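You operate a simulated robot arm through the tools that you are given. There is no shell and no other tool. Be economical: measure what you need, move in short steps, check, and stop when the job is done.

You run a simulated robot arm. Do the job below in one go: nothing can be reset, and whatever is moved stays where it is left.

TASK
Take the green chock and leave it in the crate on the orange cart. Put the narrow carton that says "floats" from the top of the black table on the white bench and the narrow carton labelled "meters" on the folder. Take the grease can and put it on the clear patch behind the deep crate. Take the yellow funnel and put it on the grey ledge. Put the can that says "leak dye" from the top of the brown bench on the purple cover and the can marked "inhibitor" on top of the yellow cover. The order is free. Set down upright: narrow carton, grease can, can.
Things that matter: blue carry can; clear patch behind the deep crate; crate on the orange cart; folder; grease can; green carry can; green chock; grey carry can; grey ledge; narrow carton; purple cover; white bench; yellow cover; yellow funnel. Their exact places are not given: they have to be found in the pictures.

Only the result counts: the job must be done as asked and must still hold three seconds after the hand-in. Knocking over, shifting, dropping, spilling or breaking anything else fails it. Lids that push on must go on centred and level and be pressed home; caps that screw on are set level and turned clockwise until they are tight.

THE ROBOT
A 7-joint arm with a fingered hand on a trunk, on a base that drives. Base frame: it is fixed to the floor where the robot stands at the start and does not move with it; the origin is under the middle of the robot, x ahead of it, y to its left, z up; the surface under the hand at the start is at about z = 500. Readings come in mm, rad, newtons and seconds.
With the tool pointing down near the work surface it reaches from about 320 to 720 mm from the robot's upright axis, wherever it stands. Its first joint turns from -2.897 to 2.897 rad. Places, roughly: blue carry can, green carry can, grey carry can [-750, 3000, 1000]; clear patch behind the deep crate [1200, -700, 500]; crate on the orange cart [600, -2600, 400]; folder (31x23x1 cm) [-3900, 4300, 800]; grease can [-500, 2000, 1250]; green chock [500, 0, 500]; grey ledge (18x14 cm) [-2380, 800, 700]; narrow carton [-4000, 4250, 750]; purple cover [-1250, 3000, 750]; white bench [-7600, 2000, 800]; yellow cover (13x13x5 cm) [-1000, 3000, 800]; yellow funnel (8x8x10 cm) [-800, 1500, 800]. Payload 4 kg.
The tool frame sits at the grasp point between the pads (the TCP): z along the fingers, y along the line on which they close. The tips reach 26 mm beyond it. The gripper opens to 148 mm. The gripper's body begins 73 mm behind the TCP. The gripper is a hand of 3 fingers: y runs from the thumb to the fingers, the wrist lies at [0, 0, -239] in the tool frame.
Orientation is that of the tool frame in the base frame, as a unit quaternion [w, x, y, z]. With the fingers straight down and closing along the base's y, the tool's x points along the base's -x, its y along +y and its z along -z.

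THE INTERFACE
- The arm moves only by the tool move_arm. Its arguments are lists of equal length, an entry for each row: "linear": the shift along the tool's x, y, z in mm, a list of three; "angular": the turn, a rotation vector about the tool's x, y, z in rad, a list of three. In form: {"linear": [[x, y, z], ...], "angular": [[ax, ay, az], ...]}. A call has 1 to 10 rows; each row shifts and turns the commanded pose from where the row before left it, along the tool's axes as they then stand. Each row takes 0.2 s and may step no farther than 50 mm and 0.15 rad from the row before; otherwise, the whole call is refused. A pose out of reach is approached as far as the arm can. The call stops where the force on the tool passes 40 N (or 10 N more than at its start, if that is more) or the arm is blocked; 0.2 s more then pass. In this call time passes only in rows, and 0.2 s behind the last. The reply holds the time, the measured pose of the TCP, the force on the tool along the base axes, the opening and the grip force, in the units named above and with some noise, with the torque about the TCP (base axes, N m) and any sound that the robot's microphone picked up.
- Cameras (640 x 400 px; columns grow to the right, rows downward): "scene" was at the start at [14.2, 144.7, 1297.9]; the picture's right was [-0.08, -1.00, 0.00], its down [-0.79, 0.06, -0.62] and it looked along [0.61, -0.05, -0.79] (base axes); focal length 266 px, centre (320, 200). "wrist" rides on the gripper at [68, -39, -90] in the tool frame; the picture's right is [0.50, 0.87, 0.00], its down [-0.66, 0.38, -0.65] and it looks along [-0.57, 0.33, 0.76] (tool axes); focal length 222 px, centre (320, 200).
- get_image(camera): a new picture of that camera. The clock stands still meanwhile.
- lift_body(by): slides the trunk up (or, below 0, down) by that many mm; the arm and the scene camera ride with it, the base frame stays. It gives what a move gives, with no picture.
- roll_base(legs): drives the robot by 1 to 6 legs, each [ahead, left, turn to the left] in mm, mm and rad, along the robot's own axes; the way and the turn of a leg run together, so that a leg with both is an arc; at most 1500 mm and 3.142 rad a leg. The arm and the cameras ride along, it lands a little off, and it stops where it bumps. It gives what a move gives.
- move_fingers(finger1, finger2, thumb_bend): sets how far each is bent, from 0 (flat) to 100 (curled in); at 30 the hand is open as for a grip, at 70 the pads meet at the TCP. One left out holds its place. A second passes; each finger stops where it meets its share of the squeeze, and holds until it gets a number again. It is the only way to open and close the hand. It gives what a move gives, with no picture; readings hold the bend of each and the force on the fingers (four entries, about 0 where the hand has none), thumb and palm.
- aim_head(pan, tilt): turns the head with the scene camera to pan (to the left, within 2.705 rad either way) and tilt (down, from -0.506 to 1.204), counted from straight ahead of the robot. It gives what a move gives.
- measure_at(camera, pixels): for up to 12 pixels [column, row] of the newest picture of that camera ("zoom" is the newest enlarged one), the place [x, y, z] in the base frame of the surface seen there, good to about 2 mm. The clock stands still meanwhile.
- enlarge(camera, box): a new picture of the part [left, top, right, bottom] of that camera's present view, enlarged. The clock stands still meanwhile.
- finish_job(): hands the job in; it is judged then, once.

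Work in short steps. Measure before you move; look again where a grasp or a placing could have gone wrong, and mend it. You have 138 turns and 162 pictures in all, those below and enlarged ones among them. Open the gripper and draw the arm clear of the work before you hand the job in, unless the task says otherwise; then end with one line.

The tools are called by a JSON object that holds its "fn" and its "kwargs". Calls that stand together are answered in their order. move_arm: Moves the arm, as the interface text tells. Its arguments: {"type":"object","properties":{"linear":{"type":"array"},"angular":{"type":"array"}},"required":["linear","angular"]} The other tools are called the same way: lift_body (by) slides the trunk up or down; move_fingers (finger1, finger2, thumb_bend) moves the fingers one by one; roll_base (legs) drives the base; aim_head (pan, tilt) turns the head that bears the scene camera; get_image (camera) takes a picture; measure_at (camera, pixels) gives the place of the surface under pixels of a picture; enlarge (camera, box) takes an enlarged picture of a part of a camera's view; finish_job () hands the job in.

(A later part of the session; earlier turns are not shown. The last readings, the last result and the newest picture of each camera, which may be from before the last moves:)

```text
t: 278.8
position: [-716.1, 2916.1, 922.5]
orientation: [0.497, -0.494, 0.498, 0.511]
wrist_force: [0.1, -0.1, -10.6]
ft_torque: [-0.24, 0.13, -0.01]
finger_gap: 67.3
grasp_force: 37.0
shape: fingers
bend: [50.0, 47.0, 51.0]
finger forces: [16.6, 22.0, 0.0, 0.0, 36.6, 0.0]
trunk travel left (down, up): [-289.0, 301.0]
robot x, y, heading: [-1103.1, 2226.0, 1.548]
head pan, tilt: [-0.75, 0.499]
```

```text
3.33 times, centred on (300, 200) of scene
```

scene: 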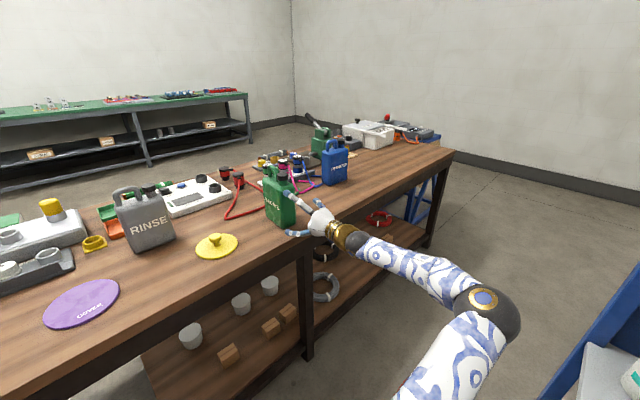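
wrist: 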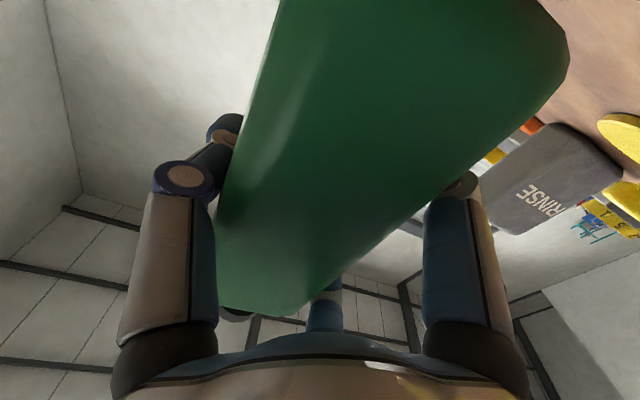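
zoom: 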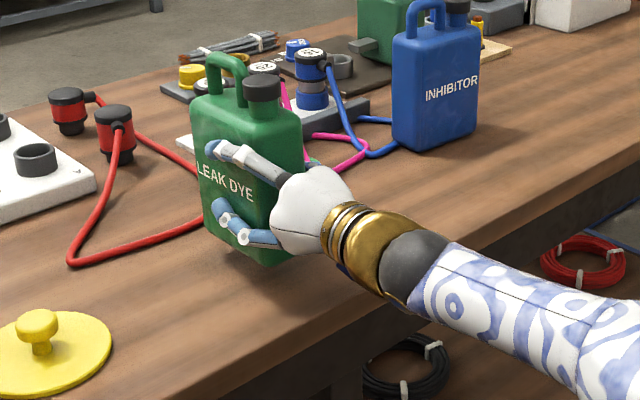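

Held, about 1.06 kg. I back the base off 150 mm so the can leaves the bench area, swing the arm left, and roll left to line up with the purple cover.

{"fn": "move_arm", "kwargs": {"linear": [[-20, 0, 0]], "angular": [[0, 0, 0]]}}

{"fn": "roll_base", "kwargs": {"legs": [[-150, 0, 0], [0, 147, 0]]}}

{"fn": "move_arm", "kwargs": {"linear": [[0, 43, 0], [0, 43, 0], [0, 43, 0], [0, 43, 0], [0, 43, 0], [0, 43, 0], [0, 43, 0], [0, 43, 0], [0, 43, 0], [0, 43, 0]], "angular": [[0, 0, 0], [0, 0, 0], [0, 0, 0], [0, 0, 0], [0, 0, 0], [0, 0, 0], [0, 0, 0], [0, 0, 0], [0, 0, 0], [0, 0, 0]]}}

{"fn": "aim_head", "kwargs": {"pan": -0.2, "tilt": 0.75}}

{"fn": "get_image", "kwargs": {"camera": "scene"}}

```text
t: 279.2
position: [-717.2, 2916.6, 942.9]
orientation: [0.498, -0.493, 0.498, 0.511]
wrist_force: [0.1, -0.7, -12.1]
ft_torque: [-0.27, 0.13, 0.02]
finger_gap: 67.0
grasp_force: 37.2
shape: fingers
bend: [50.0, 48.0, 51.0]
finger forces: [16.6, 22.1, 0.0, 0.1, 36.7, 0.0]
trunk travel left (down, up): [-289.0, 301.0]
robot x, y, heading: [-1102.6, 2221.4, 1.553]
head pan, tilt: [-0.75, 0.499]
```

```text
t: 280.8
position: [-742.1, 2777.4, 939.9]
orientation: [0.492, -0.499, 0.495, 0.515]
wrist_force: [-0.3, 0.0, -10.1]
ft_torque: [-0.24, 0.1, 0.01]
finger_gap: 67.4
grasp_force: 36.4
shape: fingers
bend: [50.0, 48.0, 51.0]
finger forces: [15.9, 21.1, 0.0, 0.0, 35.2, 0.1]
trunk travel left (down, up): [-289.0, 301.0]
robot x, y, heading: [-1111.6, 2085.0, 1.562]
head pan, tilt: [-0.75, 0.499]
stopped in leg 2: the robot was blocked; the commanded pose is now the measured one
```

```text
t: 283.0
position: [-1171.5, 2764.8, 947.1]
orientation: [0.493, -0.499, 0.493, 0.515]
wrist_force: [1.3, -0.4, -10.0]
ft_torque: [-0.26, 0.11, -0.02]
finger_gap: 66.5
grasp_force: 32.4
shape: fingers
bend: [51.0, 49.0, 51.0]
finger forces: [14.0, 18.8, 0.0, 0.1, 31.4, 0.1]
trunk travel left (down, up): [-289.0, 301.0]
robot x, y, heading: [-1110.0, 2080.0, 1.564]
head pan, tilt: [-0.75, 0.499]
```

```text
t: 284.0
position: [-1171.8, 2764.1, 947.1]
orientation: [0.493, -0.499, 0.494, 0.515]
wrist_force: [-0.2, 0.1, -10.1]
ft_torque: [-0.25, 0.1, 0.01]
finger_gap: 66.4
grasp_force: 32.1
shape: fingers
bend: [51.0, 49.0, 51.0]
finger forces: [14.0, 18.7, 0.0, 0.0, 31.1, 0.1]
trunk travel left (down, up): [-289.0, 301.0]
robot x, y, heading: [-1114.9, 2081.6, 1.569]
head pan, tilt: [-0.201, 0.75]
```

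```text
79 pictures are left
```

scene: 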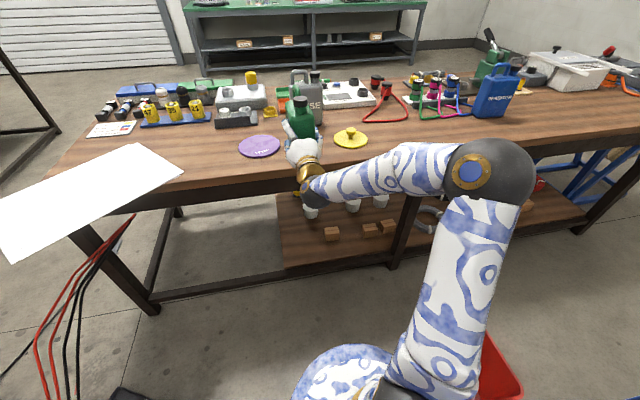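

The base was stopped early in the sideways leg. I look to the right at the shelf, to see whether the elbow touches anything there.

{"fn": "aim_head", "kwargs": {"pan": -1.3, "tilt": 0.8}}

{"fn": "get_image", "kwargs": {"camera": "scene"}}

{"fn": "aim_head", "kwargs": {"pan": 1.2, "tilt": 0.9}}

{"fn": "get_image", "kwargs": {"camera": "scene"}}

```text
t: 285.3
position: [-1172.1, 2763.9, 947.5]
orientation: [0.493, -0.499, 0.494, 0.515]
wrist_force: [-0.5, -0.1, -10.4]
ft_torque: [-0.24, 0.14, -0.03]
finger_gap: 66.3
grasp_force: 32.0
shape: fingers
bend: [51.0, 49.0, 51.0]
finger forces: [14.0, 18.7, 0.1, 0.0, 31.1, 0.1]
trunk travel left (down, up): [-289.0, 301.0]
robot x, y, heading: [-1112.8, 2077.4, 1.561]
head pan, tilt: [-1.3, 0.799]
```

```text
78 pictures are left
```

scene: 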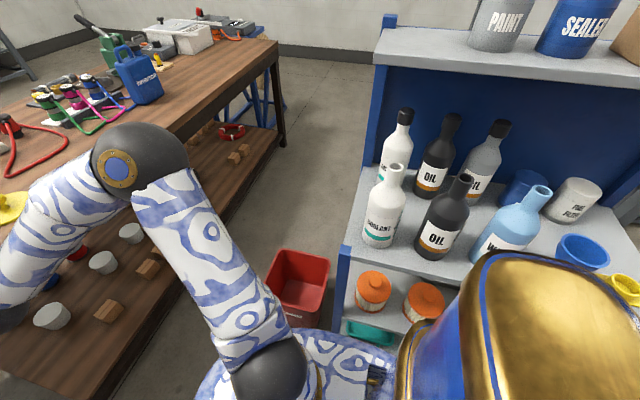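

```text
t: 287.6
position: [-1171.4, 2763.5, 947.6]
orientation: [0.492, -0.499, 0.493, 0.515]
wrist_force: [0.8, 0.5, -11.4]
ft_torque: [-0.25, 0.12, 0.0]
finger_gap: 66.5
grasp_force: 31.4
shape: fingers
bend: [51.0, 49.0, 51.0]
finger forces: [13.9, 18.7, 0.0, 0.0, 31.2, 0.0]
trunk travel left (down, up): [-289.0, 301.0]
robot x, y, heading: [-1111.8, 2082.0, 1.565]
head pan, tilt: [1.201, 0.901]
```

```text
77 pictures are left
```

scene: 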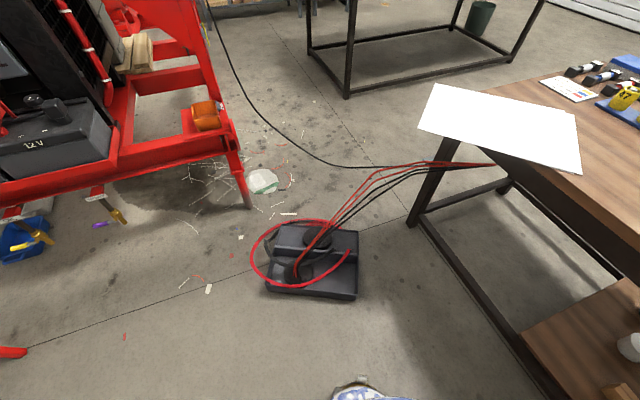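

Nothing is touching near the base. The arm alone can do the sideways step: I shift 121 mm left, then roll ahead 150 mm.

{"fn": "move_arm", "kwargs": {"linear": [[0, 41, 0], [0, 40, 0], [0, 40, 0]], "angular": [[0, 0, 0], [0, 0, 0], [0, 0, 0]]}}

{"fn": "roll_base", "kwargs": {"legs": [[140, 0, 0]]}}

{"fn": "aim_head", "kwargs": {"pan": 0.0, "tilt": 0.7}}

{"fn": "get_image", "kwargs": {"camera": "scene"}}

{"fn": "enlarge", "kwargs": {"camera": "scene", "box": [180, 80, 360, 200]}}

```text
t: 288.4
position: [-1293.3, 2760.0, 952.3]
orientation: [0.492, -0.499, 0.493, 0.516]
wrist_force: [0.9, 0.4, -10.3]
ft_torque: [-0.24, 0.09, 0.02]
finger_gap: 66.8
grasp_force: 31.4
shape: fingers
bend: [51.0, 49.0, 51.0]
finger forces: [13.9, 18.3, 0.0, 0.0, 31.0, 0.1]
trunk travel left (down, up): [-289.0, 301.0]
robot x, y, heading: [-1114.4, 2080.4, 1.567]
head pan, tilt: [1.201, 0.901]
```

```text
t: 289.7
position: [-1293.4, 2899.5, 950.4]
orientation: [0.493, -0.498, 0.494, 0.515]
wrist_force: [-0.5, -1.2, -10.7]
ft_torque: [-0.24, 0.13, 0.02]
finger_gap: 66.7
grasp_force: 31.7
shape: fingers
bend: [51.0, 49.0, 51.0]
finger forces: [14.0, 18.4, 0.1, 0.0, 30.9, 0.1]
trunk travel left (down, up): [-289.0, 301.0]
robot x, y, heading: [-1111.2, 2219.5, 1.562]
head pan, tilt: [1.201, 0.901]
```

```text
t: 291.1
position: [-1293.5, 2899.8, 951.5]
orientation: [0.493, -0.498, 0.493, 0.515]
wrist_force: [-0.5, -0.3, -11.2]
ft_torque: [-0.28, 0.13, -0.02]
finger_gap: 66.4
grasp_force: 31.9
shape: fingers
bend: [51.0, 49.0, 51.0]
finger forces: [14.1, 18.6, 0.1, 0.0, 31.2, 0.0]
trunk travel left (down, up): [-289.0, 301.0]
robot x, y, heading: [-1114.9, 2216.7, 1.563]
head pan, tilt: [0.0, 0.7]
```

```text
76 pictures are left
```

scene: 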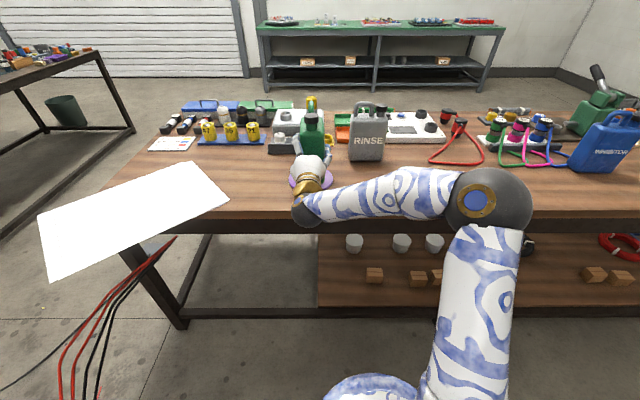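

```text
3.33 times, centred on (270, 140) of scene
```

zoom: 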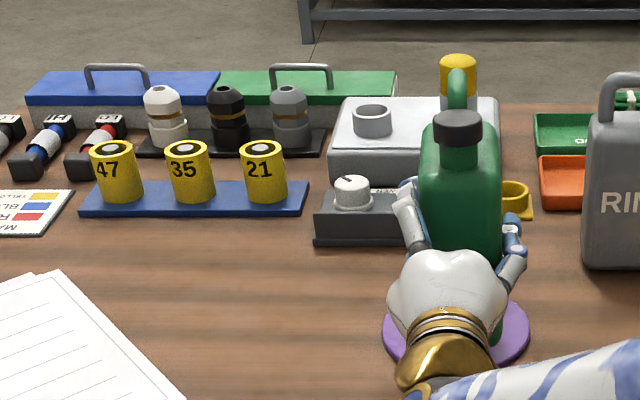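

I re-measure the purple disc's rim and the things behind it.

{"fn": "measure_at", "kwargs": {"camera": "zoom", "pixels": [[385, 335], [528, 335], [395, 305], [525, 310], [365, 243], [320, 235], [515, 215], [400, 355], [515, 360], [440, 130], [460, 120]]}}

```text
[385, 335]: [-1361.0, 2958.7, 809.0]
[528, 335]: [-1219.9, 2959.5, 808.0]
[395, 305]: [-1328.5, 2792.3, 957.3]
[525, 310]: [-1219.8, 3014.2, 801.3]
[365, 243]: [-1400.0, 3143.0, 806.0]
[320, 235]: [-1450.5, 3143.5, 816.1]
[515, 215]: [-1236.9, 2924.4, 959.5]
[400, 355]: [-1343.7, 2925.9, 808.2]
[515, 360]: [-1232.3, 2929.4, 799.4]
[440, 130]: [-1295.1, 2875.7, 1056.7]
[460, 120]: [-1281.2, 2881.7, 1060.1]
```

Purple centre (-1290,2955). I go ahead 46 mm and down to just above it.

{"fn": "move_arm", "kwargs": {"linear": [[0, -1, 46], [25, 0, 0], [20, 0, 0]], "angular": [[0, 0, 0], [0, 0, 0], [0, 0, 0]]}}

{"fn": "move_arm", "kwargs": {"linear": [[3, 0, 0]], "angular": [[0, 0, 0]]}}

{"fn": "move_arm", "kwargs": {"linear": [[2, 0, 0]], "angular": [[0, 0, 0]]}}

{"fn": "enlarge", "kwargs": {"camera": "scene", "box": [230, 80, 390, 200]}}

```text
t: 291.9
position: [-1293.6, 2945.4, 905.5]
orientation: [0.492, -0.499, 0.493, 0.516]
wrist_force: [0.4, 0.4, -11.2]
ft_torque: [-0.28, 0.14, 0.02]
finger_gap: 66.7
grasp_force: 31.5
shape: fingers
bend: [51.0, 49.0, 51.0]
finger forces: [14.1, 18.5, 0.1, 0.1, 31.3, 0.0]
trunk travel left (down, up): [-289.0, 301.0]
robot x, y, heading: [-1112.6, 2217.8, 1.565]
head pan, tilt: [0.0, 0.7]
```

```text
t: 292.3
position: [-1293.9, 2945.1, 903.1]
orientation: [0.492, -0.499, 0.493, 0.515]
wrist_force: [0.0, 0.0, -11.2]
ft_torque: [-0.28, 0.1, -0.01]
finger_gap: 66.5
grasp_force: 32.1
shape: fingers
bend: [51.0, 49.0, 51.0]
finger forces: [14.1, 18.5, 0.0, 0.0, 31.2, 0.0]
trunk travel left (down, up): [-289.0, 301.0]
robot x, y, heading: [-1115.2, 2217.4, 1.565]
head pan, tilt: [0.0, 0.7]
```

```text
t: 292.7
position: [-1293.7, 2945.5, 902.5]
orientation: [0.493, -0.498, 0.493, 0.515]
wrist_force: [0.3, -0.5, -8.4]
ft_torque: [-0.07, 0.16, -0.01]
finger_gap: 66.4
grasp_force: 31.9
shape: fingers
bend: [51.0, 49.0, 51.0]
finger forces: [14.5, 18.0, 0.1, 0.1, 31.1, 0.0]
trunk travel left (down, up): [-289.0, 301.0]
robot x, y, heading: [-1115.1, 2216.4, 1.568]
head pan, tilt: [0.0, 0.7]
```

```text
3.33 times, centred on (310, 140) of scene
```

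zoom: 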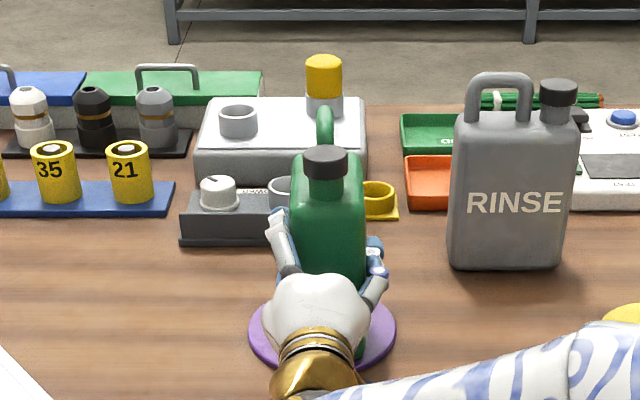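

Contact begins at the far end. I settle 2–3 mm more to get it flat, then release.

{"fn": "move_arm", "kwargs": {"linear": [[2, 0, 0]], "angular": [[0, 0, 0]]}}

{"fn": "move_arm", "kwargs": {"linear": [[1.5, 0, 0]], "angular": [[0, 0, 0]]}}

```text
t: 293.1
position: [-1293.0, 2944.6, 900.5]
orientation: [0.494, -0.498, 0.493, 0.514]
wrist_force: [1.5, -2.0, -4.6]
ft_torque: [0.17, 0.17, -0.03]
finger_gap: 66.5
grasp_force: 33.2
shape: fingers
bend: [52.0, 49.0, 51.0]
finger forces: [14.9, 17.6, 0.1, 0.1, 32.4, 0.1]
trunk travel left (down, up): [-289.0, 301.0]
robot x, y, heading: [-1112.8, 2216.0, 1.564]
head pan, tilt: [0.0, 0.7]
```

```text
t: 293.5
position: [-1293.4, 2944.7, 898.7]
orientation: [0.493, -0.498, 0.493, 0.516]
wrist_force: [1.0, -3.9, 0.6]
ft_torque: [0.31, 0.18, -0.04]
finger_gap: 66.5
grasp_force: 32.6
shape: fingers
bend: [52.0, 49.0, 51.0]
finger forces: [15.8, 17.0, 0.1, 0.0, 32.7, 0.0]
trunk travel left (down, up): [-289.0, 301.0]
robot x, y, heading: [-1114.0, 2216.2, 1.565]
head pan, tilt: [0.0, 0.7]
```

The can's weight is now on the cover. I open in small even steps and draw straight back.

{"fn": "move_fingers", "kwargs": {"finger1": 48, "finger2": 45, "thumb_bend": 48}}

{"fn": "move_fingers", "kwargs": {"finger1": 20, "finger2": 20, "thumb_bend": 26}}

{"fn": "enlarge", "kwargs": {"camera": "scene", "box": [230, 80, 390, 200]}}

{"fn": "get_image", "kwargs": {"camera": "wrist"}}

```text
t: 294.5
position: [-1293.3, 2944.7, 898.9]
orientation: [0.492, -0.499, 0.493, 0.515]
wrist_force: [0.0, -4.3, -1.6]
ft_torque: [0.25, 0.01, -0.01]
finger_gap: 74.4
grasp_force: 10.8
shape: fingers
bend: [48.0, 45.0, 47.0]
finger forces: [5.3, 6.1, 0.1, 0.1, 9.7, 0.0]
trunk travel left (down, up): [-289.0, 301.0]
robot x, y, heading: [-1113.9, 2215.7, 1.568]
head pan, tilt: [0.0, 0.7]
```

```text
t: 295.5
position: [-1293.2, 2945.3, 899.5]
orientation: [0.493, -0.499, 0.493, 0.515]
wrist_force: [0.2, 0.6, -1.3]
ft_torque: [-0.01, -0.02, 0.0]
finger_gap: 140.9
grasp_force: 0.0
shape: fingers
bend: [20.0, 20.0, 26.0]
finger forces: [0.1, 0.1, 0.1, 0.1, 0.0, 0.0]
trunk travel left (down, up): [-289.0, 301.0]
robot x, y, heading: [-1113.7, 2218.1, 1.564]
head pan, tilt: [0.0, 0.7]
```

```text
3.33 times, centred on (310, 140) of scene
```

zoom: 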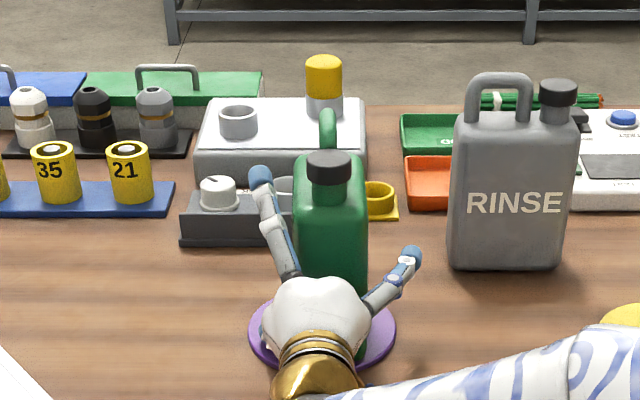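

```text
72 pictures are left
```

wrist: 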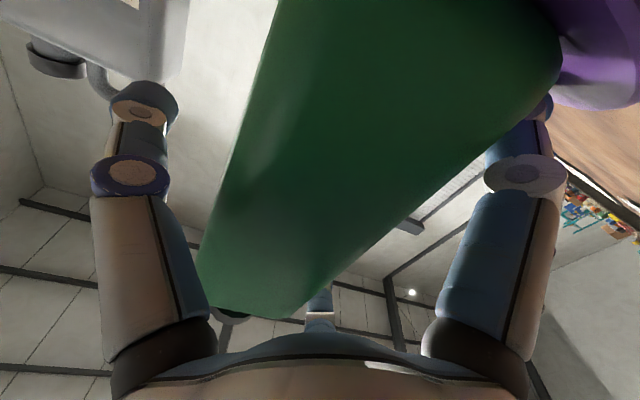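

The green can stands on the purple cover. I draw back, lift, swing the arm to the right in front of the bench and yaw the hand to point along +x for the blue can.

{"fn": "move_arm", "kwargs": {"linear": [[0, 0, -43], [0, 0, -43], [0, 0, -43], [-50, 0, 0], [0, -50, 0], [0, -50, 0], [0, -50, 0], [0, -50, 0], [0, -50, 0], [0, -50, 0]], "angular": [[0, 0, 0], [0, 0, 0], [0, 0, 0], [0, 0, 0], [0, 0, 0], [0, 0, 0], [0, 0, 0], [0, 0, 0], [0, 0, 0], [0, 0, 0]]}}

{"fn": "move_arm", "kwargs": {"linear": [[0, -50, 0], [0, -50, 0], [0, -50, 0], [0, -50, 0], [0, 0, 0], [0, 0, 0], [0, 0, 0], [0, 0, 0], [0, 0, 0], [0, 0, 0]], "angular": [[0, 0, 0], [0, 0, 0], [0, 0, 0], [0, 0, 0], [0.1428, 0, 0], [0.1428, 0, 0], [0.1428, 0, 0], [0.1428, 0, 0], [0.1428, 0, 0], [0.1428, 0, 0]]}}

{"fn": "move_arm", "kwargs": {"linear": [[0, 0, 0], [0, 0, 0], [0, 0, 0], [0, 0, 0], [0, 0, 0]], "angular": [[0.1428, 0, 0], [0.1428, 0, 0], [0.1428, 0, 0], [0.1428, 0, 0], [0.1428, 0, 0]]}}

{"fn": "get_image", "kwargs": {"camera": "scene"}}

```text
t: 297.7
position: [-989.3, 2822.2, 941.3]
orientation: [0.492, -0.499, 0.492, 0.516]
wrist_force: [-0.8, 0.3, -0.4]
ft_torque: [0.03, -0.01, -0.02]
finger_gap: 141.1
grasp_force: 0.1
shape: fingers
bend: [20.0, 20.0, 26.0]
finger forces: [0.0, 0.0, 0.0, 0.1, 0.0, 0.1]
trunk travel left (down, up): [-289.0, 301.0]
robot x, y, heading: [-1110.1, 2217.0, 1.564]
head pan, tilt: [0.0, 0.7]
```

```text
t: 299.9
position: [-789.3, 2829.5, 938.3]
orientation: [0.656, -0.249, 0.663, 0.263]
wrist_force: [0.1, 0.1, 0.4]
ft_torque: [-0.05, 0.01, 0.01]
finger_gap: 141.1
grasp_force: 0.1
shape: fingers
bend: [20.0, 20.0, 26.0]
finger forces: [0.0, 0.0, 0.0, 0.0, 0.0, 0.1]
trunk travel left (down, up): [-289.0, 301.0]
robot x, y, heading: [-1111.5, 2215.1, 1.566]
head pan, tilt: [0.0, 0.7]
```

```text
t: 301.1
position: [-789.0, 2830.1, 939.0]
orientation: [0.701, -0.004, 0.713, 0.015]
wrist_force: [0.0, -0.8, -0.3]
ft_torque: [0.01, 0.0, 0.02]
finger_gap: 141.3
grasp_force: 0.0
shape: fingers
bend: [20.0, 20.0, 26.0]
finger forces: [0.1, 0.1, 0.0, 0.0, 0.0, 0.0]
trunk travel left (down, up): [-289.0, 301.0]
robot x, y, heading: [-1109.1, 2218.0, 1.565]
head pan, tilt: [0.0, 0.7]
```

```text
71 pictures are left
```

scene: 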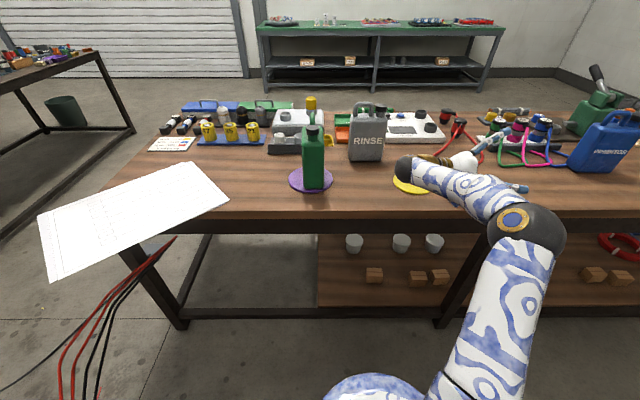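

The hand points along +x. I level it exactly, move it to (-543,2705), then roll the base up beside the bench to about (-1030,2535).

{"fn": "move_arm", "kwargs": {"linear": [[0, 0, 0], [0, -25, 49], [0, -25, 49], [0, -25, 49], [0, -25, 49], [0, -25, 49]], "angular": [[0.027, -0.017, -0.0156], [0, 0, 0], [0, 0, 0], [0, 0, 0], [0, 0, 0], [0, 0, 0]]}}

{"fn": "roll_base", "kwargs": {"legs": [[318, -78, 0]]}}

{"fn": "aim_head", "kwargs": {"pan": -0.9, "tilt": 0.6}}

{"fn": "get_image", "kwargs": {"camera": "scene"}}

{"fn": "get_image", "kwargs": {"camera": "wrist"}}

```text
refused: row 2 steps farther than a row can; nothing moved
```

```text
t: 302.7
position: [-734.5, 3027.0, 940.1]
orientation: [0.701, -0.001, 0.713, 0.014]
wrist_force: [0.8, -0.5, 0.1]
ft_torque: [-0.03, 0.01, 0.03]
finger_gap: 141.4
grasp_force: 0.1
shape: fingers
bend: [20.0, 20.0, 26.0]
finger forces: [0.0, 0.0, 0.0, 0.0, 0.0, 0.0]
trunk travel left (down, up): [-289.0, 301.0]
robot x, y, heading: [-1060.9, 2418.5, 1.56]
head pan, tilt: [0.0, 0.7]
stopped in leg 1: the robot was blocked; the commanded pose is now the measured one
```

```text
t: 303.9
position: [-734.8, 3028.0, 938.7]
orientation: [0.701, -0.002, 0.713, 0.014]
wrist_force: [-0.2, -0.6, 0.0]
ft_torque: [0.02, 0.01, -0.02]
finger_gap: 141.1
grasp_force: 0.0
shape: fingers
bend: [20.0, 20.0, 26.0]
finger forces: [0.1, 0.1, 0.1, 0.1, 0.0, 0.1]
trunk travel left (down, up): [-289.0, 301.0]
robot x, y, heading: [-1059.7, 2413.3, 1.558]
head pan, tilt: [-0.901, 0.6]
```

```text
70 pictures are left
```

scene: 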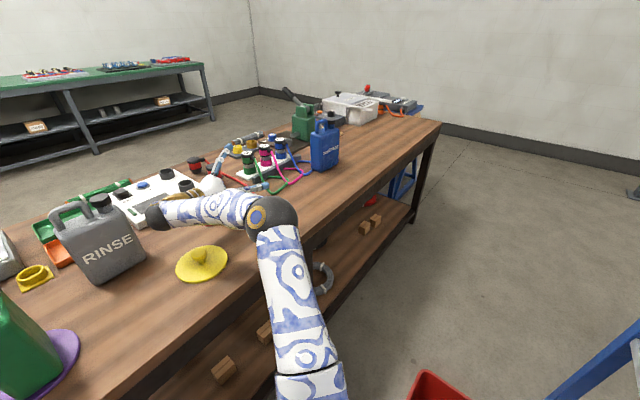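

```text
69 pictures are left
```

wrist: 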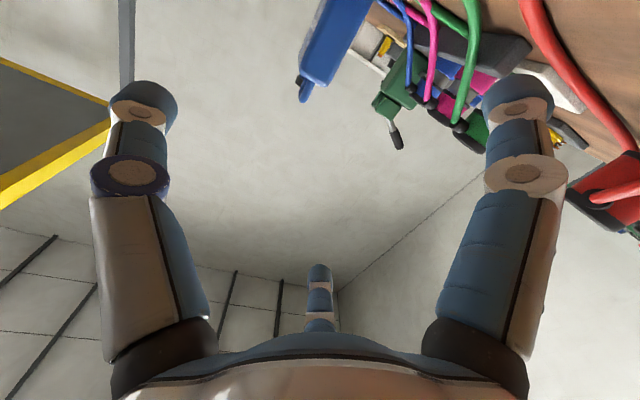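

The arm rows were refused (55 mm step) yet the base rolled and was blocked at (-1060,2416). I check whether the wrist or forearm touches the RINSE can at (100,240).

{"fn": "enlarge", "kwargs": {"camera": "scene", "box": [30, 150, 290, 300]}}

{"fn": "measure_at", "kwargs": {"camera": "scene", "pixels": [[85, 250], [125, 235], [100, 280], [142, 262], [98, 200], [60, 215], [160, 215], [165, 200], [440, 385], [415, 385]]}}

{"fn": "aim_head", "kwargs": {"pan": -0.9, "tilt": 1.2}}

{"fn": "get_image", "kwargs": {"camera": "scene"}}

```text
2.46 times, centred on (160, 225) of scene
```

zoom: 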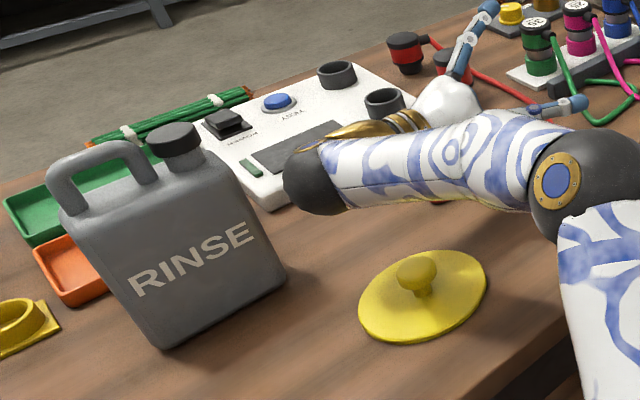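

```text
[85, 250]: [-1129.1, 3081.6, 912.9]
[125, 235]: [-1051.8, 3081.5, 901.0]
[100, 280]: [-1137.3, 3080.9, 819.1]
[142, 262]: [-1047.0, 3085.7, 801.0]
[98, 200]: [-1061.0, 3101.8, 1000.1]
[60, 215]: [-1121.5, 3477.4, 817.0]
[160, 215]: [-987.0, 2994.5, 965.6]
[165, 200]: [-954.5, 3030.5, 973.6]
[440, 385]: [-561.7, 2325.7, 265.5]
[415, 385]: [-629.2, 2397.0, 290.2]
```

```text
t: 304.9
position: [-736.0, 3028.3, 940.4]
orientation: [0.701, -0.002, 0.713, 0.014]
wrist_force: [0.0, 0.1, 0.2]
ft_torque: [-0.02, -0.03, -0.02]
finger_gap: 141.0
grasp_force: 0.0
shape: fingers
bend: [20.0, 20.0, 26.0]
finger forces: [0.0, 0.0, 0.0, 0.1, 0.1, 0.0]
trunk travel left (down, up): [-289.0, 301.0]
robot x, y, heading: [-1060.4, 2421.8, 1.563]
head pan, tilt: [-0.901, 1.201]
```

```text
67 pictures are left
```

scene: 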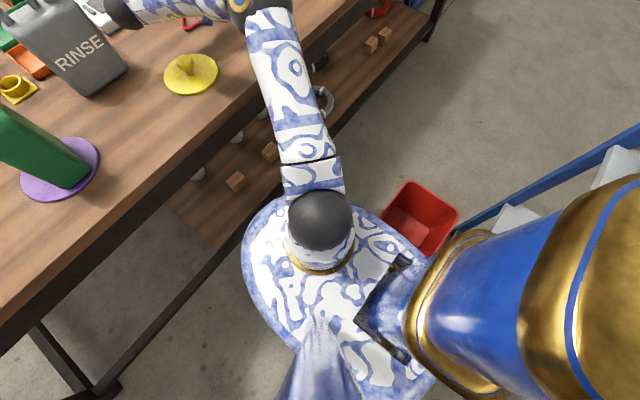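

RINSE is untouched (face y=3081, wrist at (-987,2994)). I check the bucket's rim to see whether it is touched or moved.

{"fn": "measure_at", "kwargs": {"camera": "scene", "pixels": [[383, 222], [412, 184], [457, 212], [430, 250], [385, 235], [400, 215], [375, 230], [300, 190]]}}

```text
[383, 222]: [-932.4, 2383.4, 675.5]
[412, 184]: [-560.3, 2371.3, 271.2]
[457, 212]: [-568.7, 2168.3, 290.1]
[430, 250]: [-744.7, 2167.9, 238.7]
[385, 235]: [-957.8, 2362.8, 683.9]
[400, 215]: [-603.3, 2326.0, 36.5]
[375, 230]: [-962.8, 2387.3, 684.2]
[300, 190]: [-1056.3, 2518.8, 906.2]
```

The base (radius ≈280) just met the bucket corner; the bucket is unmoved. I level the hand, draw it toward me, lift it a bit, then roll left, ahead and right around the bucket corner.

{"fn": "move_arm", "kwargs": {"linear": [[0, 0, 0], [-10, -45, 0], [-10, -45, 0], [0, -45, 0], [0, -45, 0]], "angular": [[0.025, -0.017, -0.015], [0, 0, 0], [0, 0, 0], [0, 0, 0], [0, 0, 0]]}}

{"fn": "roll_base", "kwargs": {"legs": [[0, 20, 0], [118, 0, 0], [0, -38, 0]]}}

```text
t: 306.1
position: [-736.8, 2849.1, 960.1]
orientation: [0.707, 0.002, 0.707, -0.001]
wrist_force: [0.3, 0.6, -0.8]
ft_torque: [0.01, -0.02, 0.0]
finger_gap: 141.2
grasp_force: 0.0
shape: fingers
bend: [20.0, 20.0, 26.0]
finger forces: [0.0, 0.1, 0.1, 0.0, 0.0, 0.0]
trunk travel left (down, up): [-289.0, 301.0]
robot x, y, heading: [-1062.2, 2417.2, 1.563]
head pan, tilt: [-0.901, 1.201]
```

```text
t: 308.2
position: [-717.5, 2967.6, 959.8]
orientation: [0.707, 0.001, 0.707, 0.001]
wrist_force: [0.5, 0.0, 0.3]
ft_torque: [-0.05, 0.01, 0.01]
finger_gap: 141.0
grasp_force: 0.1
shape: fingers
bend: [20.0, 20.0, 26.0]
finger forces: [0.0, 0.0, 0.1, 0.1, 0.0, 0.1]
trunk travel left (down, up): [-289.0, 301.0]
robot x, y, heading: [-1040.3, 2535.6, 1.566]
head pan, tilt: [-0.901, 1.201]
```

Level, base at (-1040,2536). I extend toward the blue can along +x to x≈-470.

{"fn": "move_arm", "kwargs": {"linear": [[0, 0, 49], [0, 0, 49], [0, 0, 49], [0, 0, 49], [0, 0, 49]], "angular": [[0, 0, 0], [0, 0, 0], [0, 0, 0], [0, 0, 0], [0, 0, 0]]}}

{"fn": "aim_head", "kwargs": {"pan": -0.85, "tilt": 0.6}}

{"fn": "enlarge", "kwargs": {"camera": "scene", "box": [200, 80, 420, 220]}}

{"fn": "get_image", "kwargs": {"camera": "wrist"}}

```text
t: 309.4
position: [-473.0, 2967.7, 957.0]
orientation: [0.707, 0.001, 0.707, 0.0]
wrist_force: [-0.7, 0.3, 0.5]
ft_torque: [-0.01, 0.01, 0.02]
finger_gap: 141.0
grasp_force: 0.2
shape: fingers
bend: [20.0, 20.0, 26.0]
finger forces: [0.0, 0.0, 0.1, 0.0, 0.1, 0.0]
trunk travel left (down, up): [-289.0, 301.0]
robot x, y, heading: [-1038.2, 2535.1, 1.566]
head pan, tilt: [-0.901, 1.201]
```

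```text
t: 310.4
position: [-472.2, 2967.9, 957.8]
orientation: [0.707, 0.001, 0.707, 0.001]
wrist_force: [0.2, -0.4, -0.6]
ft_torque: [0.01, -0.01, 0.0]
finger_gap: 140.9
grasp_force: 0.0
shape: fingers
bend: [20.0, 20.0, 26.0]
finger forces: [0.0, 0.0, 0.0, 0.0, 0.1, 0.0]
trunk travel left (down, up): [-289.0, 301.0]
robot x, y, heading: [-1041.7, 2535.0, 1.561]
head pan, tilt: [-0.85, 0.6]
```

```text
2.86 times, centred on (310, 150) of scene
```

zoom: 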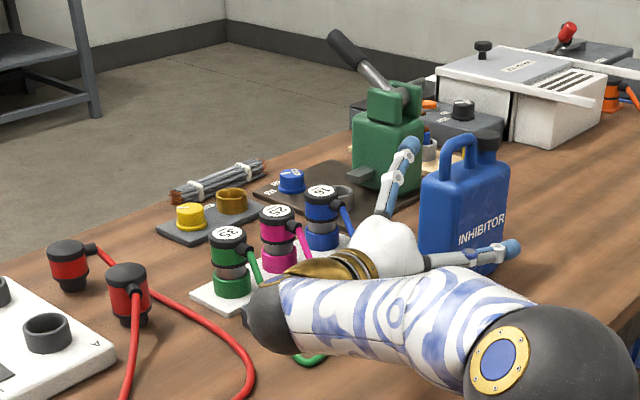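

```text
65 pictures are left
```

wrist: 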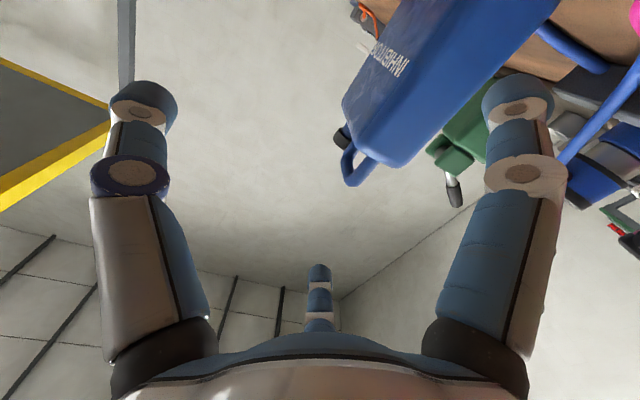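

I measure the blue can's near face and sides from the wrist picture, and the hose/plugs behind.

{"fn": "measure_at", "kwargs": {"camera": "wrist", "pixels": [[430, 80], [360, 110], [400, 60], [480, 60], [400, 150], [350, 105], [520, 20], [385, 155], [585, 60], [600, 110], [465, 140], [560, 75]]}}

{"fn": "measure_at", "kwargs": {"camera": "zoom", "pixels": [[322, 190], [320, 240], [345, 215], [345, 250], [280, 262], [385, 195], [400, 185], [425, 200], [310, 355], [355, 175], [460, 160], [490, 140]]}}

```text
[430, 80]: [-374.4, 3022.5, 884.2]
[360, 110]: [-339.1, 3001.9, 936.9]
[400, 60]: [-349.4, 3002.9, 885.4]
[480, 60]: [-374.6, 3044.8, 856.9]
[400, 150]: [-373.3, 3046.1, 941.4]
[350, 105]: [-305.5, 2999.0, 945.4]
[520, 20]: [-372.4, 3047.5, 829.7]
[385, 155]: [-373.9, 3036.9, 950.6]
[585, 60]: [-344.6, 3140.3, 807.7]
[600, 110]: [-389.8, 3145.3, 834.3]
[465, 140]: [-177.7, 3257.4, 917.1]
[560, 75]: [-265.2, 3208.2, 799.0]
```

```text
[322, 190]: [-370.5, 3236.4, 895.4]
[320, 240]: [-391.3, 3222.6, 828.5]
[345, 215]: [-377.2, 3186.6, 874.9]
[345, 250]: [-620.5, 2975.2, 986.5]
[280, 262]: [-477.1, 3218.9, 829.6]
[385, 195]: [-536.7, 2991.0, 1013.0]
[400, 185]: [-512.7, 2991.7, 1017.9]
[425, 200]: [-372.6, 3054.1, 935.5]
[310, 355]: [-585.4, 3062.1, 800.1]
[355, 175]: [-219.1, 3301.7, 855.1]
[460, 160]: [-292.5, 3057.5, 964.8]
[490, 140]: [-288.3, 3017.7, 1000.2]
```

Can: near face x=-374.5, y 2999..3056; hoses are clear (y>3140). I line up at y≈3037, z≈897 and slide in to x≈-322.

{"fn": "move_arm", "kwargs": {"linear": [[30, 35, 0], [30, 35, 0], [0, 0, 38], [0, 0, 38], [0, 0, 38], [0, 0, 36]], "angular": [[0, 0, 0], [0, 0, 0], [0, 0, 0], [0, 0, 0], [0, 0, 0], [0, 0, 0]]}}

{"fn": "get_image", "kwargs": {"camera": "wrist"}}

{"fn": "enlarge", "kwargs": {"camera": "scene", "box": [200, 80, 420, 220]}}

```text
t: 311.8
position: [-322.4, 3040.6, 899.1]
orientation: [0.707, 0.0, 0.707, 0.001]
wrist_force: [-2.5, 2.7, -0.1]
ft_torque: [-0.05, -0.05, 0.0]
finger_gap: 141.9
grasp_force: 1.1
shape: fingers
bend: [19.0, 20.0, 26.0]
finger forces: [1.1, 1.4, 0.0, 0.0, 0.1, 0.0]
trunk travel left (down, up): [-289.0, 301.0]
robot x, y, heading: [-1039.8, 2537.6, 1.561]
head pan, tilt: [-0.85, 0.6]
```

```text
64 pictures are left
```

wrist: 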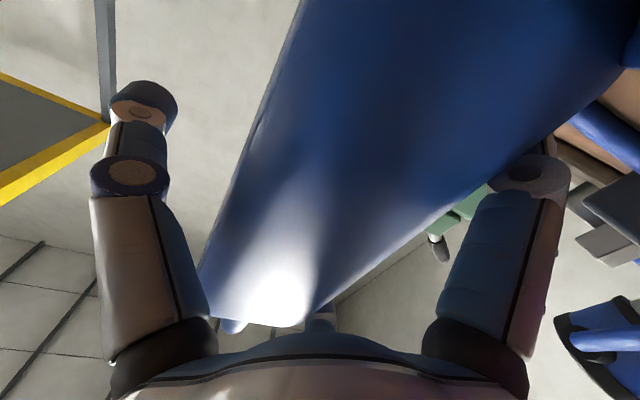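

```text
2.86 times, centred on (310, 150) of scene
```

zoom: 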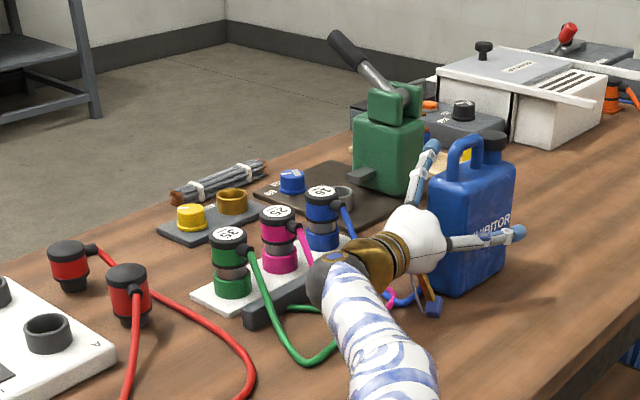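

Slight finger contact again; the can stands. I bring the thumb in, then squeeze and lift.

{"fn": "move_fingers", "kwargs": {"thumb_bend": 48}}

{"fn": "move_fingers", "kwargs": {"thumb_bend": 54}}

{"fn": "move_fingers", "kwargs": {"finger1": 70, "finger2": 70, "thumb_bend": 70}}

{"fn": "get_image", "kwargs": {"camera": "wrist"}}

{"fn": "enlarge", "kwargs": {"camera": "scene", "box": [200, 80, 420, 220]}}

```text
t: 312.8
position: [-320.5, 3039.3, 900.7]
orientation: [0.707, 0.001, 0.707, 0.002]
wrist_force: [-3.4, 0.1, 0.1]
ft_torque: [-0.03, -0.13, -0.01]
finger_gap: 114.0
grasp_force: 5.7
shape: fingers
bend: [19.0, 20.0, 47.0]
finger forces: [2.6, 3.2, 0.1, 0.0, 5.2, 0.0]
trunk travel left (down, up): [-289.0, 301.0]
robot x, y, heading: [-1038.5, 2535.6, 1.566]
head pan, tilt: [-0.85, 0.6]
```

```text
t: 313.8
position: [-320.9, 3037.8, 899.3]
orientation: [0.707, 0.0, 0.707, 0.001]
wrist_force: [-0.8, -3.7, -0.1]
ft_torque: [-0.08, -0.16, -0.09]
finger_gap: 112.4
grasp_force: 9.2
shape: fingers
bend: [19.0, 19.0, 50.0]
finger forces: [4.0, 4.9, 0.0, 0.0, 10.5, 0.1]
trunk travel left (down, up): [-289.0, 301.0]
robot x, y, heading: [-1041.1, 2537.5, 1.558]
head pan, tilt: [-0.85, 0.6]
```

```text
t: 314.8
position: [-322.6, 3038.9, 900.0]
orientation: [0.707, 0.001, 0.707, 0.001]
wrist_force: [-2.1, 2.7, 0.5]
ft_torque: [0.05, 0.03, 0.03]
finger_gap: 72.5
grasp_force: 46.1
shape: fingers
bend: [42.0, 41.0, 52.0]
finger forces: [25.6, 25.8, 0.1, 0.1, 41.8, 0.1]
trunk travel left (down, up): [-289.0, 301.0]
robot x, y, heading: [-1042.4, 2536.7, 1.567]
head pan, tilt: [-0.85, 0.6]
```

```text
62 pictures are left
```

wrist: 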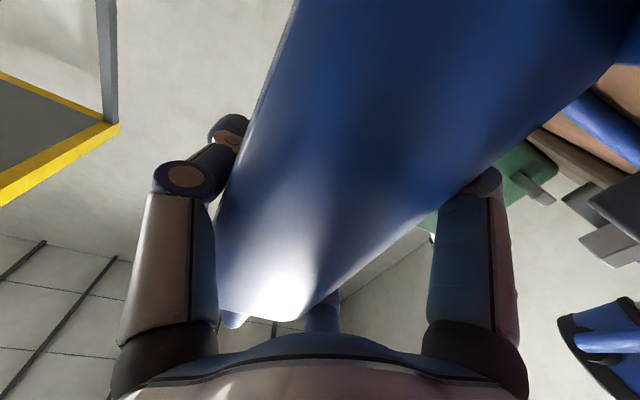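

```text
2.86 times, centred on (310, 150) of scene
```

zoom: 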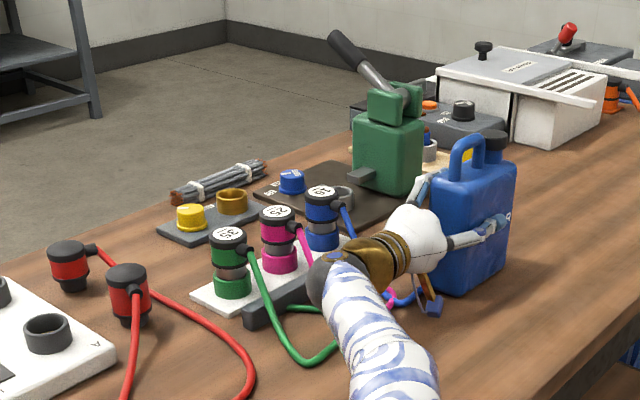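

Firm grip. I lift 50 mm and take several weight/torque readings plus the can's geometry relative to the hand.

{"fn": "move_arm", "kwargs": {"linear": [[-10, 0, 0], [-25, 0, 0], [-20, 0, 0]], "angular": [[0, 0, 0], [0, 0, 0], [0, 0, 0]]}}

{"fn": "move_arm", "kwargs": {"linear": [[0, 0, 0]], "angular": [[0, 0, 0]]}}

{"fn": "move_arm", "kwargs": {"linear": [[0, 0, 0]], "angular": [[0, 0, 0]]}}

{"fn": "move_arm", "kwargs": {"linear": [[0, 0, 0]], "angular": [[0, 0, 0]]}}

{"fn": "move_arm", "kwargs": {"linear": [[0, 0, 0]], "angular": [[0, 0, 0]]}}

{"fn": "enlarge", "kwargs": {"camera": "scene", "box": [290, 90, 420, 210]}}

{"fn": "measure_at", "kwargs": {"camera": "zoom", "pixels": [[310, 300], [395, 170], [400, 300], [300, 230], [385, 260], [320, 335], [405, 250], [330, 200], [400, 200], [350, 320]]}}

```text
t: 315.6
position: [-327.5, 3039.7, 944.3]
orientation: [0.707, -0.001, 0.707, 0.001]
wrist_force: [0.0, 0.2, -11.2]
ft_torque: [0.16, 0.21, 0.01]
finger_gap: 71.1
grasp_force: 44.5
shape: fingers
bend: [44.0, 43.0, 52.0]
finger forces: [21.4, 26.2, 0.0, 0.0, 41.9, 0.0]
out of reach, approached as far as the arm can: row 3
trunk travel left (down, up): [-289.0, 301.0]
robot x, y, heading: [-1043.7, 2531.4, 1.565]
head pan, tilt: [-0.85, 0.6]
```

```text
t: 316.0
position: [-328.0, 3039.5, 944.7]
orientation: [0.707, -0.001, 0.707, 0.002]
wrist_force: [0.0, -0.7, -10.6]
ft_torque: [0.14, 0.22, 0.02]
finger_gap: 71.0
grasp_force: 44.6
shape: fingers
bend: [44.0, 43.0, 52.0]
finger forces: [21.6, 26.3, 0.1, 0.0, 42.1, 0.0]
trunk travel left (down, up): [-289.0, 301.0]
robot x, y, heading: [-1041.1, 2536.5, 1.563]
head pan, tilt: [-0.85, 0.6]
```

```text
t: 316.4
position: [-327.5, 3038.4, 945.2]
orientation: [0.707, 0.001, 0.707, 0.001]
wrist_force: [-0.5, -0.1, -11.3]
ft_torque: [0.1, 0.24, -0.03]
finger_gap: 71.1
grasp_force: 44.3
shape: fingers
bend: [44.0, 43.0, 52.0]
finger forces: [21.5, 26.1, 0.1, 0.0, 41.9, 0.0]
trunk travel left (down, up): [-289.0, 301.0]
robot x, y, heading: [-1039.4, 2534.7, 1.559]
head pan, tilt: [-0.85, 0.6]
```

```text
t: 316.8
position: [-327.6, 3039.7, 945.3]
orientation: [0.707, -0.001, 0.707, 0.002]
wrist_force: [-0.2, -0.5, -10.7]
ft_torque: [0.16, 0.19, -0.04]
finger_gap: 71.1
grasp_force: 45.3
shape: fingers
bend: [44.0, 43.0, 52.0]
finger forces: [21.6, 26.2, 0.0, 0.0, 42.0, 0.0]
trunk travel left (down, up): [-289.0, 301.0]
robot x, y, heading: [-1042.2, 2533.9, 1.566]
head pan, tilt: [-0.85, 0.6]
```

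```text
t: 317.2
position: [-329.2, 3039.2, 944.1]
orientation: [0.707, 0.0, 0.707, 0.001]
wrist_force: [-0.3, 0.0, -11.2]
ft_torque: [0.15, 0.24, 0.0]
finger_gap: 71.1
grasp_force: 44.4
shape: fingers
bend: [44.0, 43.0, 52.0]
finger forces: [21.5, 26.2, 0.1, 0.0, 41.8, 0.0]
trunk travel left (down, up): [-289.0, 301.0]
robot x, y, heading: [-1043.2, 2537.4, 1.564]
head pan, tilt: [-0.85, 0.6]
```

```text
3.33 times, centred on (355, 150) of scene
```

zoom: 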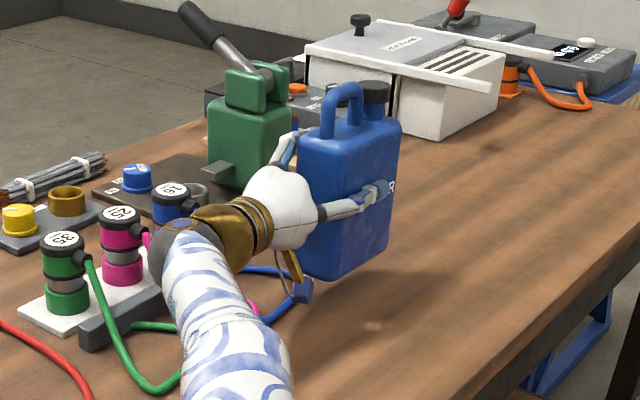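

```text
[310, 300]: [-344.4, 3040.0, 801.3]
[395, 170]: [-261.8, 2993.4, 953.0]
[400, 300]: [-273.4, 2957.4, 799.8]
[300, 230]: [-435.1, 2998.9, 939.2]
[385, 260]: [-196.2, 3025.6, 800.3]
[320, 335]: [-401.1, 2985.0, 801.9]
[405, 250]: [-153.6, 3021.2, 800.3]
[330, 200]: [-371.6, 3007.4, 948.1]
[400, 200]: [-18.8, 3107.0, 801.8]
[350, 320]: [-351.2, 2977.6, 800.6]
```

Held firmly: weight ≈11 N, centre of mass ≈ +20 mm along the tool and 13 mm toward the thumb. I retract along -x in the clear lane, then roll back around the bucket.

{"fn": "move_arm", "kwargs": {"linear": [[0, 0, -48], [-10, -36, -20], [-10, -36, -20], [-10, 0, -45], [0, 0, -49], [0, 0, -49], [0, 0, -49], [0, 0, -49], [0, 0, -40]], "angular": [[0, 0, 0], [0, 0, 0], [0, 0, 0], [0, 0, 0], [0, 0, 0], [0, 0, 0], [0, 0, 0], [0, 0, 0], [0, 0, 0]]}}

{"fn": "roll_base", "kwargs": {"legs": [[0, 42, 0], [-318, 0, 0]]}}

{"fn": "get_image", "kwargs": {"camera": "scene"}}

```text
t: 319.2
position: [-696.8, 2968.3, 975.0]
orientation: [0.707, 0.001, 0.707, 0.0]
wrist_force: [0.1, -0.2, -11.2]
ft_torque: [0.12, 0.21, 0.04]
finger_gap: 70.6
grasp_force: 39.3
shape: fingers
bend: [44.0, 44.0, 52.0]
finger forces: [18.7, 23.1, 0.0, 0.0, 37.7, 0.0]
trunk travel left (down, up): [-289.0, 301.0]
robot x, y, heading: [-1040.7, 2534.2, 1.563]
head pan, tilt: [-0.85, 0.6]
```

```text
t: 321.9
position: [-742.3, 2646.7, 973.5]
orientation: [0.707, -0.003, 0.707, 0.003]
wrist_force: [0.5, -0.4, -11.2]
ft_torque: [0.15, 0.25, -0.04]
finger_gap: 70.6
grasp_force: 38.9
shape: fingers
bend: [44.0, 44.0, 52.0]
finger forces: [18.6, 23.0, 0.0, 0.1, 37.4, 0.0]
trunk travel left (down, up): [-289.0, 301.0]
robot x, y, heading: [-1085.6, 2212.8, 1.563]
head pan, tilt: [-0.85, 0.6]
```

```text
59 pictures are left
```

scene: 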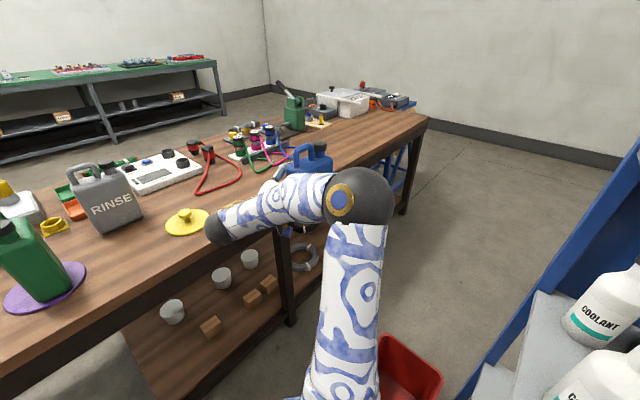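

Now forward 150 mm, then yaw the hand back to point along +y.

{"fn": "move_arm", "kwargs": {"linear": [[0, 50, 0], [0, 50, 0], [0, 50, 0], [0, 0, 0], [0, 0, 0], [0, 0, 0], [0, 0, 0], [0, 0, 0], [0, 0, 0], [0, 0, 0]], "angular": [[0, 0, 0], [0, 0, 0], [0, 0, 0], [-0.1428, 0, 0], [-0.1428, 0, 0], [-0.1428, 0, 0], [-0.1428, 0, 0], [-0.1428, 0, 0], [-0.1428, 0, 0], [-0.1428, 0, 0]]}}

{"fn": "move_arm", "kwargs": {"linear": [[0, 0, 0], [0, 0, 0], [0, 0, 0], [0, 0, 0], [0, 45, 0], [0, 45, 0], [0, 45, 0], [0, 45, 0]], "angular": [[-0.1428, 0, 0], [-0.1428, 0, 0], [-0.1428, 0, 0], [-0.1428, 0, 0], [0, 0, 0], [0, 0, 0], [0, 0, 0], [0, 0, 0]]}}

{"fn": "aim_head", "kwargs": {"pan": -0.1, "tilt": 0.75}}

{"fn": "get_image", "kwargs": {"camera": "scene"}}

{"fn": "get_image", "kwargs": {"camera": "wrist"}}

```text
t: 324.1
position: [-745.1, 2796.1, 975.0]
orientation: [0.618, -0.341, 0.62, 0.342]
wrist_force: [-0.4, -0.3, -11.2]
ft_torque: [-0.1, 0.18, -0.02]
finger_gap: 70.0
grasp_force: 34.9
shape: fingers
bend: [45.0, 45.0, 53.0]
finger forces: [16.5, 20.4, 0.0, 0.0, 33.6, 0.1]
trunk travel left (down, up): [-289.0, 301.0]
robot x, y, heading: [-1087.5, 2211.3, 1.566]
head pan, tilt: [-0.85, 0.6]
```

```text
t: 325.9
position: [-923.2, 2796.0, 973.7]
orientation: [0.499, -0.5, 0.499, 0.502]
wrist_force: [0.9, -0.2, -11.0]
ft_torque: [-0.26, 0.07, 0.01]
finger_gap: 68.8
grasp_force: 31.6
shape: fingers
bend: [46.0, 46.0, 52.0]
finger forces: [14.3, 18.7, 0.0, 0.1, 30.6, 0.0]
trunk travel left (down, up): [-289.0, 301.0]
robot x, y, heading: [-1083.8, 2208.4, 1.567]
head pan, tilt: [-0.85, 0.6]
```

```text
t: 327.0
position: [-922.9, 2795.6, 975.8]
orientation: [0.499, -0.501, 0.499, 0.502]
wrist_force: [0.4, -0.1, -11.6]
ft_torque: [-0.21, 0.08, -0.03]
finger_gap: 68.9
grasp_force: 31.5
shape: fingers
bend: [46.0, 46.0, 53.0]
finger forces: [14.4, 18.8, 0.1, 0.0, 30.3, 0.0]
trunk travel left (down, up): [-289.0, 301.0]
robot x, y, heading: [-1086.5, 2212.6, 1.566]
head pan, tilt: [-0.099, 0.75]
```

```text
58 pictures are left
```

scene: 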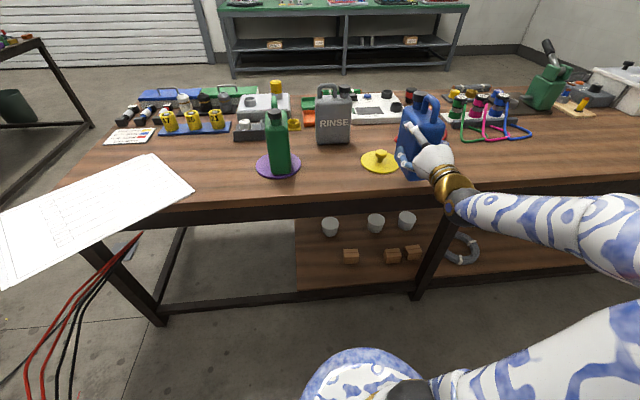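

```text
57 pictures are left
```

wrist: 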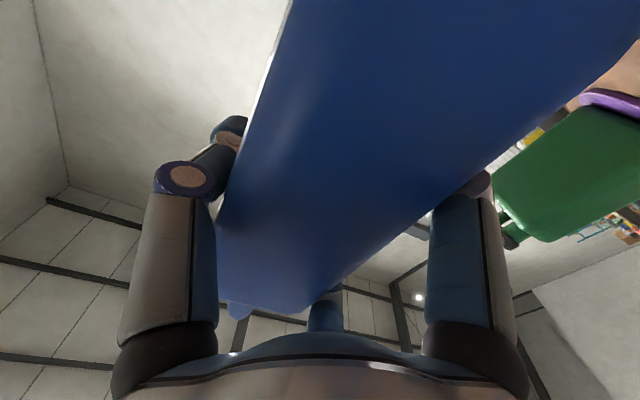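

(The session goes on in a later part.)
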